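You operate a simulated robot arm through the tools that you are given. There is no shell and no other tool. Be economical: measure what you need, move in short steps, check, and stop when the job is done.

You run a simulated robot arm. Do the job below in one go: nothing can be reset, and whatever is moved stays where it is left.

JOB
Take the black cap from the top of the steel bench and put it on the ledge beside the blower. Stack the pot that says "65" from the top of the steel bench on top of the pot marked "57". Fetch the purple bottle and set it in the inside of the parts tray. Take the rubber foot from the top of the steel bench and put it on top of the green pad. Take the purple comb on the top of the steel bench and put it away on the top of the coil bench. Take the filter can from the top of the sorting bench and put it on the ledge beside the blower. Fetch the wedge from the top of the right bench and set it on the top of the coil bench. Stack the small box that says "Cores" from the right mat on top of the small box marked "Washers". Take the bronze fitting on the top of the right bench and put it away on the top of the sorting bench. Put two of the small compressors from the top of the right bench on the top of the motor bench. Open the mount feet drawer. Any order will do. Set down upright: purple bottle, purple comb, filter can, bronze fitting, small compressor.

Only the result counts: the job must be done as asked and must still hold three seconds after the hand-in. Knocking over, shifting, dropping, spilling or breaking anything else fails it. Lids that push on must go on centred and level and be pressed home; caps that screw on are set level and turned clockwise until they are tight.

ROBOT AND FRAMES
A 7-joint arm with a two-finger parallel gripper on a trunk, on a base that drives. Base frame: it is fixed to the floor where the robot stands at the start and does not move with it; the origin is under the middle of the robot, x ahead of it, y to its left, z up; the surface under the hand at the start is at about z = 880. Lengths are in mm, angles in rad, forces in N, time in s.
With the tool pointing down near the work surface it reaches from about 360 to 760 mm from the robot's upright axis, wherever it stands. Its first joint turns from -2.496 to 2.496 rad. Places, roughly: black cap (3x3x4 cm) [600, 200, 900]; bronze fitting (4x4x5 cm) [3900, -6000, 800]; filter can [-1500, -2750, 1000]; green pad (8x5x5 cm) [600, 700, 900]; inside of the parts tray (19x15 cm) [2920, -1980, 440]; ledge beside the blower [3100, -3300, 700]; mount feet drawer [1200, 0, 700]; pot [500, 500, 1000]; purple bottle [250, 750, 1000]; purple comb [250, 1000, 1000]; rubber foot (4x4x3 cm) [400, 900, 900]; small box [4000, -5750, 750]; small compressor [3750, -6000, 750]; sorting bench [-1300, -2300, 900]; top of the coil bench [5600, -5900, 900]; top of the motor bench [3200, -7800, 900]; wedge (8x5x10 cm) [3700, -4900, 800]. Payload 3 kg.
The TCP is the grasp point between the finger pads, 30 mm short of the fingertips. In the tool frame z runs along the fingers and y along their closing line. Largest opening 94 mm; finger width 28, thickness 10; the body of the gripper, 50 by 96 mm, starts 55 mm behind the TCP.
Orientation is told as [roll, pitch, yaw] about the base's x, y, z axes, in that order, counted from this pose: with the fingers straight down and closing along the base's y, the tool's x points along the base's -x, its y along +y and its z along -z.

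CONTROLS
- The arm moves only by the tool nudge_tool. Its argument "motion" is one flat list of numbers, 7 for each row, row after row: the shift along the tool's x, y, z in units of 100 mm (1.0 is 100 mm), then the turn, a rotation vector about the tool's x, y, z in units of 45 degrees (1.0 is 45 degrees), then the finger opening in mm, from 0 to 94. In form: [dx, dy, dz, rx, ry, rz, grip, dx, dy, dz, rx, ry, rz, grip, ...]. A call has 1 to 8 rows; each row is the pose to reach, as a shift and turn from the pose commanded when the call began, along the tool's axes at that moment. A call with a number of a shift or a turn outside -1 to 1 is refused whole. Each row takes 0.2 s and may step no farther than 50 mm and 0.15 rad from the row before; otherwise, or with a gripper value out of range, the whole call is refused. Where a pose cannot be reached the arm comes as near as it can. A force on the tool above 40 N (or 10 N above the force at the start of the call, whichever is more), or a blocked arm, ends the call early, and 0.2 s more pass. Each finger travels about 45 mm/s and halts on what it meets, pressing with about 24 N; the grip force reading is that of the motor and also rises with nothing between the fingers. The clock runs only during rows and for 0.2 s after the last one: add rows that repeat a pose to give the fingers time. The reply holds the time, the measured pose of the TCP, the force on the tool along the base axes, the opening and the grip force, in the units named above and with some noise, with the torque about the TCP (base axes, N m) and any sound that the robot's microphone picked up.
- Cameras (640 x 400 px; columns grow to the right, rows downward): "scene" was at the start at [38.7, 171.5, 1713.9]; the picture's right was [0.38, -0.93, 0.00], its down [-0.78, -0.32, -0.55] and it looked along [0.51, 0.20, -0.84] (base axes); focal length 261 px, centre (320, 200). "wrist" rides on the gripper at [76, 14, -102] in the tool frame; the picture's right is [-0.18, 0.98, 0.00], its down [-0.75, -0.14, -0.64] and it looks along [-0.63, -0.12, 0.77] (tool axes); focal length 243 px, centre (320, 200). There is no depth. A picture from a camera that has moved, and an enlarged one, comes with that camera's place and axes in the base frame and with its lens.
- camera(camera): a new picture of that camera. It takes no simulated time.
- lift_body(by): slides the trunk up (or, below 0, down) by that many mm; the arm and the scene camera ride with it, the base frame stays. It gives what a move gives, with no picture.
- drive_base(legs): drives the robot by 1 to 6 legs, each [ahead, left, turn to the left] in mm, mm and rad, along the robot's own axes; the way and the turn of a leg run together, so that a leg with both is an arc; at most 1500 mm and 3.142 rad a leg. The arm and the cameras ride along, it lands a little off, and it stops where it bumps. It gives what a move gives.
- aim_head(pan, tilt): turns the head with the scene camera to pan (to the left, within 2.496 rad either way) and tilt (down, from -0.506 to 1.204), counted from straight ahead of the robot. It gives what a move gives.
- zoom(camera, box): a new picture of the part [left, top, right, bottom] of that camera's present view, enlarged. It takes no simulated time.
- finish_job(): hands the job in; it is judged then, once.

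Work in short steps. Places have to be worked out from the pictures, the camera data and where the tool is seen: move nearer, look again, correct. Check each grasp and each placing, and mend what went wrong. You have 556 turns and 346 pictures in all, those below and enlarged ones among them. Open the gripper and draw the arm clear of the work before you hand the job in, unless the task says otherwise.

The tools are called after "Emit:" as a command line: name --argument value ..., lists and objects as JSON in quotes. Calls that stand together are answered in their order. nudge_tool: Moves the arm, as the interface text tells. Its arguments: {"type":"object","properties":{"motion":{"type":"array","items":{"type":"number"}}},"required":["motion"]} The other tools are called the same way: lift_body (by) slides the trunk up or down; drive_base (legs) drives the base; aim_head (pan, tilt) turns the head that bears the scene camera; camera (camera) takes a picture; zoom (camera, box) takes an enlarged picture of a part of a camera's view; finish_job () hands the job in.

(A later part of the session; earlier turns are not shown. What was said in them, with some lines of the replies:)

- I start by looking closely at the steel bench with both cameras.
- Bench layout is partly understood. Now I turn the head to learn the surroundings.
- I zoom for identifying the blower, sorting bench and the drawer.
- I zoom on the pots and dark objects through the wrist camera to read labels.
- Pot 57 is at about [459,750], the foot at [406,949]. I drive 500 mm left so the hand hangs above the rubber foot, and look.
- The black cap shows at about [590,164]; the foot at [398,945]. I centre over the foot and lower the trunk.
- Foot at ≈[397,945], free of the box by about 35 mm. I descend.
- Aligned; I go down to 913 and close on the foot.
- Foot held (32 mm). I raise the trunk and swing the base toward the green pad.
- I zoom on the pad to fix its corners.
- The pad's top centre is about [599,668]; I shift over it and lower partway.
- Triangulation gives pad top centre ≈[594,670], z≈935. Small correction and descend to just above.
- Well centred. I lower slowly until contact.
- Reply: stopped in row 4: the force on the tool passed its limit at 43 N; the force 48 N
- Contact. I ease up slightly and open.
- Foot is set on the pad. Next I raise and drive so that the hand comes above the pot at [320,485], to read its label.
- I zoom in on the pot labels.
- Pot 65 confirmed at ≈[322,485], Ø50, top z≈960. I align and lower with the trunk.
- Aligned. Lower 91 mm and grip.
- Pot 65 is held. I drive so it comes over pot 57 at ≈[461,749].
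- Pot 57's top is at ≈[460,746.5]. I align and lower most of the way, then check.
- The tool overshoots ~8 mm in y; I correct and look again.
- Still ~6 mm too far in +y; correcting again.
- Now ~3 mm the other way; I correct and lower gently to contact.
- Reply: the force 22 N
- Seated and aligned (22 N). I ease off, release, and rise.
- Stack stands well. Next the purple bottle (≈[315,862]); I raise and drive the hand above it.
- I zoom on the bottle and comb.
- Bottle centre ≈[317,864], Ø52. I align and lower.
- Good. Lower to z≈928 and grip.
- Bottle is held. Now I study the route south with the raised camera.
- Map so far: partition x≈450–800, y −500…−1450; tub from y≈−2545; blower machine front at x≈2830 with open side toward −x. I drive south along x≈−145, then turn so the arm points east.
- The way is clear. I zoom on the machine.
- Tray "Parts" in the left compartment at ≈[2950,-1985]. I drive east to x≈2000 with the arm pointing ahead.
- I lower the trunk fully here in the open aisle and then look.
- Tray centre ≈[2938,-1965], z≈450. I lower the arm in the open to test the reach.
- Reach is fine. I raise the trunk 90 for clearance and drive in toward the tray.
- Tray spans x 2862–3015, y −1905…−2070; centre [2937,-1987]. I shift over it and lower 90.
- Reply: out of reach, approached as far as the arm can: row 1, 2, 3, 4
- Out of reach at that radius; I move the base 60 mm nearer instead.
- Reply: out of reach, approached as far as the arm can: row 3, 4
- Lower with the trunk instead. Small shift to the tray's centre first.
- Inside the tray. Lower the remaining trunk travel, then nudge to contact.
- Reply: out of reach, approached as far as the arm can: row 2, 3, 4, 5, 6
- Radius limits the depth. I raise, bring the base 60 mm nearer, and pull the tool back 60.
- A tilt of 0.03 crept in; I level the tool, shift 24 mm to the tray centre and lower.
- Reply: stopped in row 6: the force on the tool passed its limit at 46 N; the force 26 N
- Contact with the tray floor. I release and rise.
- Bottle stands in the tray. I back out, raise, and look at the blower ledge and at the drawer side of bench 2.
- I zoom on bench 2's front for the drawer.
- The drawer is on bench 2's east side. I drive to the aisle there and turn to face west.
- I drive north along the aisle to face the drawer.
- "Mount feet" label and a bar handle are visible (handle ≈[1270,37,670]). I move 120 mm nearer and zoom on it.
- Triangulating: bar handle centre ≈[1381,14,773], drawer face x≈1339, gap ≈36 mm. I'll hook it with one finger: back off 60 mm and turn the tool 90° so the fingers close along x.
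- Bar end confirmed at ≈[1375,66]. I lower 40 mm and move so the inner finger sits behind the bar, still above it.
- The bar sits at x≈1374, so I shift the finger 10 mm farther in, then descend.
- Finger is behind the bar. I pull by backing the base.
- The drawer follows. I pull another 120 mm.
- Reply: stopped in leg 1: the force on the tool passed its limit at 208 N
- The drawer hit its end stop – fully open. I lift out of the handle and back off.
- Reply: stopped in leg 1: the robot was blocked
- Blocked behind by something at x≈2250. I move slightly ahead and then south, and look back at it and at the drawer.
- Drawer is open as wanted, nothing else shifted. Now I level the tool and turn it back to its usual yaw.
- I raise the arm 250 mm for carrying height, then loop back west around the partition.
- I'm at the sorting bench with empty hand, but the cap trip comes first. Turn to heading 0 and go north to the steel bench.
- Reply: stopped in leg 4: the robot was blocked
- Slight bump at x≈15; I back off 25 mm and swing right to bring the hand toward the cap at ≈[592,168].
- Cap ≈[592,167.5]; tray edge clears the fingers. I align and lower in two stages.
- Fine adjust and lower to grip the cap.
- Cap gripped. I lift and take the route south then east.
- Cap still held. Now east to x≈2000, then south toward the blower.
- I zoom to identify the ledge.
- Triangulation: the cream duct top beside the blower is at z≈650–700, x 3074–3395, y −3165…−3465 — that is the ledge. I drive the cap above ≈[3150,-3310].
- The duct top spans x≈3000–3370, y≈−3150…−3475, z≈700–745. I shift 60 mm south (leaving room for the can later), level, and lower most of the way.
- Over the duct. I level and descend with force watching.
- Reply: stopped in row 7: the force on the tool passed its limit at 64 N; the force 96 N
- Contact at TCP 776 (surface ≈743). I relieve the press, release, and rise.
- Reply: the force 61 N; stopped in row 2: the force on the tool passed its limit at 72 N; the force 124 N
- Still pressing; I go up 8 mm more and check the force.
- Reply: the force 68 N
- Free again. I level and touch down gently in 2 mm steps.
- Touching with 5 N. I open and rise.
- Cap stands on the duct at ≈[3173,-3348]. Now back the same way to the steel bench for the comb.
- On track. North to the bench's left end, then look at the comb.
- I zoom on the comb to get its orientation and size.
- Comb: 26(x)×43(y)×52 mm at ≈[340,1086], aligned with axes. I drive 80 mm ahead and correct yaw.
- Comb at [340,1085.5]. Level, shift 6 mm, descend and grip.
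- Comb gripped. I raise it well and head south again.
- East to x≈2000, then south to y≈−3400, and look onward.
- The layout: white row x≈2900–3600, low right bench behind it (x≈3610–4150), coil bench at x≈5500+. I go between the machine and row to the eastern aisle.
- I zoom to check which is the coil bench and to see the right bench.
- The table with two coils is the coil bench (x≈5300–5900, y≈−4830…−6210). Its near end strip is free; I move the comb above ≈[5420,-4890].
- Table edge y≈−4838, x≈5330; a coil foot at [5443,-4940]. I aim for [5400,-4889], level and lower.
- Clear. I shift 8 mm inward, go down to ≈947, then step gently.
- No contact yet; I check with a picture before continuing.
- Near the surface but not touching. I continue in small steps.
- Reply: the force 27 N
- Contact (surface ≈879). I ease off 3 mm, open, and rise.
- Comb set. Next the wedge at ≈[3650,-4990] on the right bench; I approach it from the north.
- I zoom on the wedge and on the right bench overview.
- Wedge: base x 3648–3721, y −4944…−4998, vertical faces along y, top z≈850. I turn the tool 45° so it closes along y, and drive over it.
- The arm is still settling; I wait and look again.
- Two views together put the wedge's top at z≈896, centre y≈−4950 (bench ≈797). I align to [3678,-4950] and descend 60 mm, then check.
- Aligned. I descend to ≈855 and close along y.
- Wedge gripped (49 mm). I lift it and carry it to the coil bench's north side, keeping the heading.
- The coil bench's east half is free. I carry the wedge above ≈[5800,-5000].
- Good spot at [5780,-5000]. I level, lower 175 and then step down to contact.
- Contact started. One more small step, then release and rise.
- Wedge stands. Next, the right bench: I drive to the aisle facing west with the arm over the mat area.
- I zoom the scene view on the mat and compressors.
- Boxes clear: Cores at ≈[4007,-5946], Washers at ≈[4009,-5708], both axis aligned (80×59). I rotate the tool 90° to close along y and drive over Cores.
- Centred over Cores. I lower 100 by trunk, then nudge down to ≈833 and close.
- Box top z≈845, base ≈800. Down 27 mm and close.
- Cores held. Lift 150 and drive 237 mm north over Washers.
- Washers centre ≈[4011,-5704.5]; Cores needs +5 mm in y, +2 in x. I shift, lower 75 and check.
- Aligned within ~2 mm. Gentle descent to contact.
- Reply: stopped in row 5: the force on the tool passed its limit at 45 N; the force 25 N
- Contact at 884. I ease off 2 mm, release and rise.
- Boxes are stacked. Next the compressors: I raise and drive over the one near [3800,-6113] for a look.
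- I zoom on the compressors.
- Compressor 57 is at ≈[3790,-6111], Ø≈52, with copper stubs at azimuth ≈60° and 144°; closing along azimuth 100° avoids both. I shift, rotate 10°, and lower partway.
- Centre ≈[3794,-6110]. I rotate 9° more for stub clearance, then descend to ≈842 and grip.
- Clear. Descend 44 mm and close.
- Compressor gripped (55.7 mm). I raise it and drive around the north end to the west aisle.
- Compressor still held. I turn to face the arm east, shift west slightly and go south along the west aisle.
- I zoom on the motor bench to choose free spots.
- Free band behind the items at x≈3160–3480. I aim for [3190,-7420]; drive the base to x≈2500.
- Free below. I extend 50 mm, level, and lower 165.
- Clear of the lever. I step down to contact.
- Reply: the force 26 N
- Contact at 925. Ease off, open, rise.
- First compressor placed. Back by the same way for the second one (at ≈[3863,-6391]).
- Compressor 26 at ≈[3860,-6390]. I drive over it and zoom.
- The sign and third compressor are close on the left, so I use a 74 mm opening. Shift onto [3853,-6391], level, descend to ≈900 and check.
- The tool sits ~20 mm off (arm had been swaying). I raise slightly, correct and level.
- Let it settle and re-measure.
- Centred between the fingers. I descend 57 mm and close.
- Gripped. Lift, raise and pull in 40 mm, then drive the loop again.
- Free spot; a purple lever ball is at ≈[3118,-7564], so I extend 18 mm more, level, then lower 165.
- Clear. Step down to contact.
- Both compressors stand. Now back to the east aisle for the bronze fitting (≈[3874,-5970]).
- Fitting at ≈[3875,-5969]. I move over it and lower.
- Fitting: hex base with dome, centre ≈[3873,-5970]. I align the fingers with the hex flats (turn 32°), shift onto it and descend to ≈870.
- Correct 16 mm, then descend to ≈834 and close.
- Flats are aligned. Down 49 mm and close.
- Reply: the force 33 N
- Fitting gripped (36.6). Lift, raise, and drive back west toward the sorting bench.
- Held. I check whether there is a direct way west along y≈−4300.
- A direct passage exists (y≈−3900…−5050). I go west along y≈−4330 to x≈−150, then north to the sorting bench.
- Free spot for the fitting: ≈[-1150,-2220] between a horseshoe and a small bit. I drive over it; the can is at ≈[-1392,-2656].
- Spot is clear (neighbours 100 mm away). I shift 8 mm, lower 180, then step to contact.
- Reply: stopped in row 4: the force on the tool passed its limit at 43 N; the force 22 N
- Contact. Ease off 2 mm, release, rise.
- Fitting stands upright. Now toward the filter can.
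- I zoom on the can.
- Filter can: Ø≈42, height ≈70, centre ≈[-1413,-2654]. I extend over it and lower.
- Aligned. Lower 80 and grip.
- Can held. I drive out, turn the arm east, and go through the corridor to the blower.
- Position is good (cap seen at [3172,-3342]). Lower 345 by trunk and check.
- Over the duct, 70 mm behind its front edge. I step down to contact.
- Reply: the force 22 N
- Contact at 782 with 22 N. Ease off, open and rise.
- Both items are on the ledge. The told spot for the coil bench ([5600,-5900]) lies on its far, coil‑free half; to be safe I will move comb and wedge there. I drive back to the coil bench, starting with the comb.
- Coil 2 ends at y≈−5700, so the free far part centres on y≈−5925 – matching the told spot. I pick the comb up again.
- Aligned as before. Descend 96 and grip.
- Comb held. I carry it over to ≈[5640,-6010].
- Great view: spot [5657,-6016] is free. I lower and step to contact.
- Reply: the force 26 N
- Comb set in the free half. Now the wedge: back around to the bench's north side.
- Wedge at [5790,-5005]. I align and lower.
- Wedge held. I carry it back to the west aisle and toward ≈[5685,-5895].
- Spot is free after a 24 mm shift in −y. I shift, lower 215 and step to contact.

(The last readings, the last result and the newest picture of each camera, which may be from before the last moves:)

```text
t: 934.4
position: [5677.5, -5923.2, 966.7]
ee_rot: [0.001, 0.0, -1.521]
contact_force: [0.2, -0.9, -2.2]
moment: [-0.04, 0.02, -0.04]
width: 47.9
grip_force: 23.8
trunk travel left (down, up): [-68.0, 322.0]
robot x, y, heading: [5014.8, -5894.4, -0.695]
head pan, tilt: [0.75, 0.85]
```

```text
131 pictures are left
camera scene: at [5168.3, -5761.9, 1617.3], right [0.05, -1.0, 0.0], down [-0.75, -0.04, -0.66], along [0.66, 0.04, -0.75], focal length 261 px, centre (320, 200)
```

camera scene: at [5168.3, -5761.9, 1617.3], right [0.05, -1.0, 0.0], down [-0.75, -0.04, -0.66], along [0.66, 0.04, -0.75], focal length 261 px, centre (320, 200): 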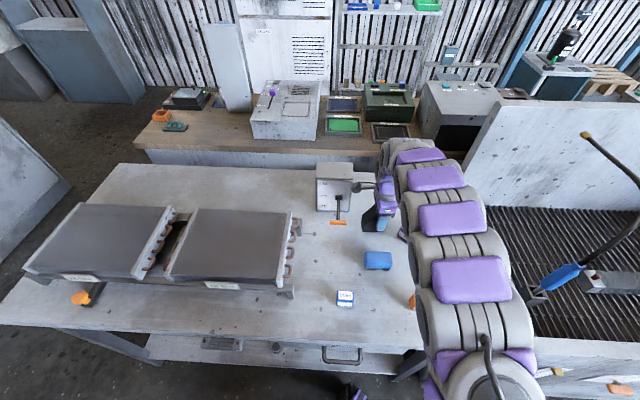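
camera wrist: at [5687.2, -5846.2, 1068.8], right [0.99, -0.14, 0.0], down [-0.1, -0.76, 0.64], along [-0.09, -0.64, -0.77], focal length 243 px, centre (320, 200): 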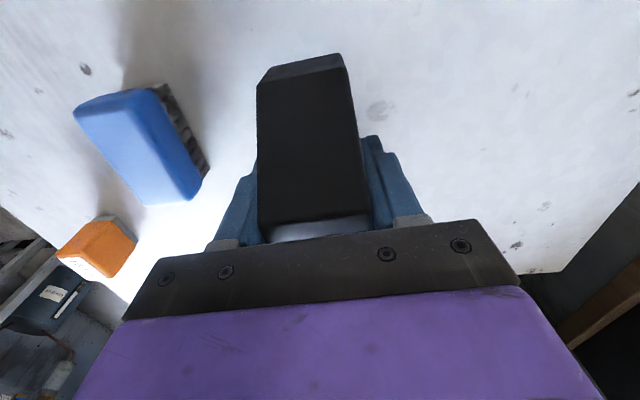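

Everything clear. Step down to contact.

Emit:
nudge_tool --motion '[0, 0, 0.15, 0, 0, 0, 30, 0, 0, 0.24, 0, 0, 0, 30, 0, 0, 0.27, 0, 0, 0, 30, 0, 0, 0.3, 0, 0, 0, 30, 0, 0, 0.32, 0, 0, 0, 30]'

```text
t: 935.6
position: [5675.0, -5922.1, 938.7]
ee_rot: [0.008, 0.0, -1.523]
contact_force: [1.7, 0.7, 35.6]
moment: [0.44, 0.78, -0.05]
width: 48.3
grip_force: 24.0
trunk travel left (down, up): [-68.0, 322.0]
robot x, y, heading: [5014.1, -5890.5, -0.697]
head pan, tilt: [0.75, 0.85]
```

Emit:
nudge_tool --motion '[0, 0, -0.03, 0, 0, 0, 30, 0, 0, -0.03, 0, 0, 0, 50, 0, 0, -0.03, 0, 0, 0, 62, 0, 0, -0.03, 0, 0, 0, 76, 0, 0, -0.03, 0, 0, 0, 76, 0, 0, -0.45, 0, 0, 0, 76, 0, 0, -0.95, 0, 0, 0, 76]'

Emit:
lift_body --by 150

Emit:
drive_base --legs '[[-305, -260, 0]]'

Emit:
camera --camera "scene"

```text
t: 937.2
position: [5674.6, -5922.8, 1029.9]
ee_rot: [0.002, 0.002, -1.522]
contact_force: [0.2, -0.1, 1.0]
moment: [-0.04, 0.02, 0.01]
width: 76.3
grip_force: 0.0
trunk travel left (down, up): [-68.0, 322.0]
robot x, y, heading: [5018.4, -5893.6, -0.701]
head pan, tilt: [0.75, 0.85]
```

```text
t: 938.9
position: [5674.5, -5923.2, 1178.2]
ee_rot: [-0.001, 0.001, -1.522]
contact_force: [0.4, 0.6, 1.1]
moment: [-0.04, -0.02, 0.0]
width: 76.0
grip_force: 0.0
trunk travel left (down, up): [-218.0, 172.0]
robot x, y, heading: [5013.3, -5895.6, -0.694]
head pan, tilt: [0.75, 0.85]
```

```text
t: 941.4
position: [5277.2, -5926.8, 1177.2]
ee_rot: [0.0, 0.001, -1.516]
contact_force: [0.0, 0.2, 0.0]
moment: [0.02, 0.02, -0.02]
width: 76.0
grip_force: 0.1
trunk travel left (down, up): [-218.0, 172.0]
robot x, y, heading: [4618.2, -5900.0, -0.693]
head pan, tilt: [0.75, 0.85]
```

```text
130 pictures are left
camera scene: at [4770.2, -5767.6, 1767.2], right [0.06, -1.0, 0.0], down [-0.75, -0.05, -0.66], along [0.66, 0.04, -0.75], focal length 261 px, centre (320, 200)
```

scene: 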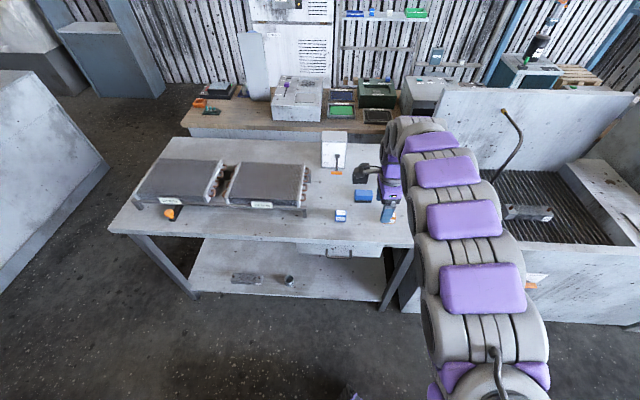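

I zoom to confirm the wedge and comb.

Emit:
drive_base --legs '[[0, 0, 0.5]]'

Emit:
aim_head --pan 0.1 --tilt 0.7

Emit:
zoom --camera "scene" --box '[220, 100, 460, 260]'

```text
t: 943.2
position: [5205.5, -5609.5, 1180.8]
ee_rot: [0.003, 0.002, -1.011]
contact_force: [0.4, 1.1, -0.1]
moment: [-0.02, 0.01, 0.0]
width: 76.0
grip_force: 0.1
trunk travel left (down, up): [-218.0, 172.0]
robot x, y, heading: [4621.1, -5903.5, -0.192]
head pan, tilt: [0.75, 0.85]
```

```text
t: 944.3
position: [5204.6, -5611.1, 1183.0]
ee_rot: [0.008, 0.002, -1.014]
contact_force: [0.3, 0.2, 0.7]
moment: [0.02, -0.02, 0.02]
width: 75.9
grip_force: 0.1
trunk travel left (down, up): [-218.0, 172.0]
robot x, y, heading: [4616.8, -5901.8, -0.19]
head pan, tilt: [0.099, 0.7]
```

```text
2.50 times, centred on (340, 180) of scene
camera zoom: at [4705.3, -5762.1, 1779.7], right [-0.09, -1.0, 0.0], down [-0.64, 0.05, -0.76], along [0.76, -0.07, -0.65], focal length 652 px, centre (270, 250)
```

zoom: 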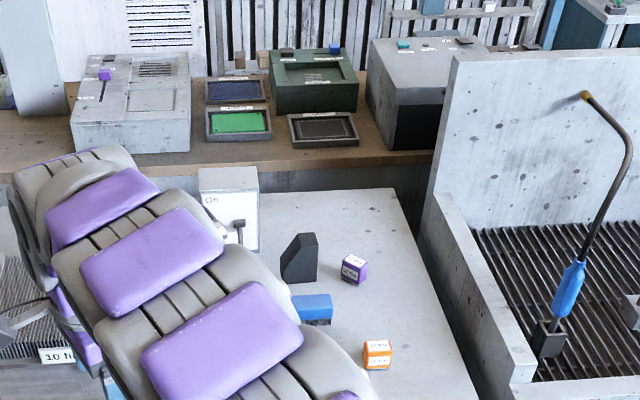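

All items are in place, the drawer is open, and the gripper is open and clear of the work. I hand the job in.

Emit:
finish_job

```text
The job is handed in.
```

I did every item on the list and handed the job in. Each placement looked right in the last picture I took of it. I never saw the result of the judging.

- **Ledge:** I took the cream duct top beside the blower (about z 743) to be the "ledge beside the blower", and put the black cap and the filter can on it. It matched the given coordinates best, but no label confirmed it.
- **Coil bench:** I first set the comb and wedge at the near end, then moved both to the far, coil-free half nearer the spot you gave.
- **Bumps:** The base touched the steel bench once, and also a large grey box behind bench 2. Nothing looked shifted in the pictures afterwards.
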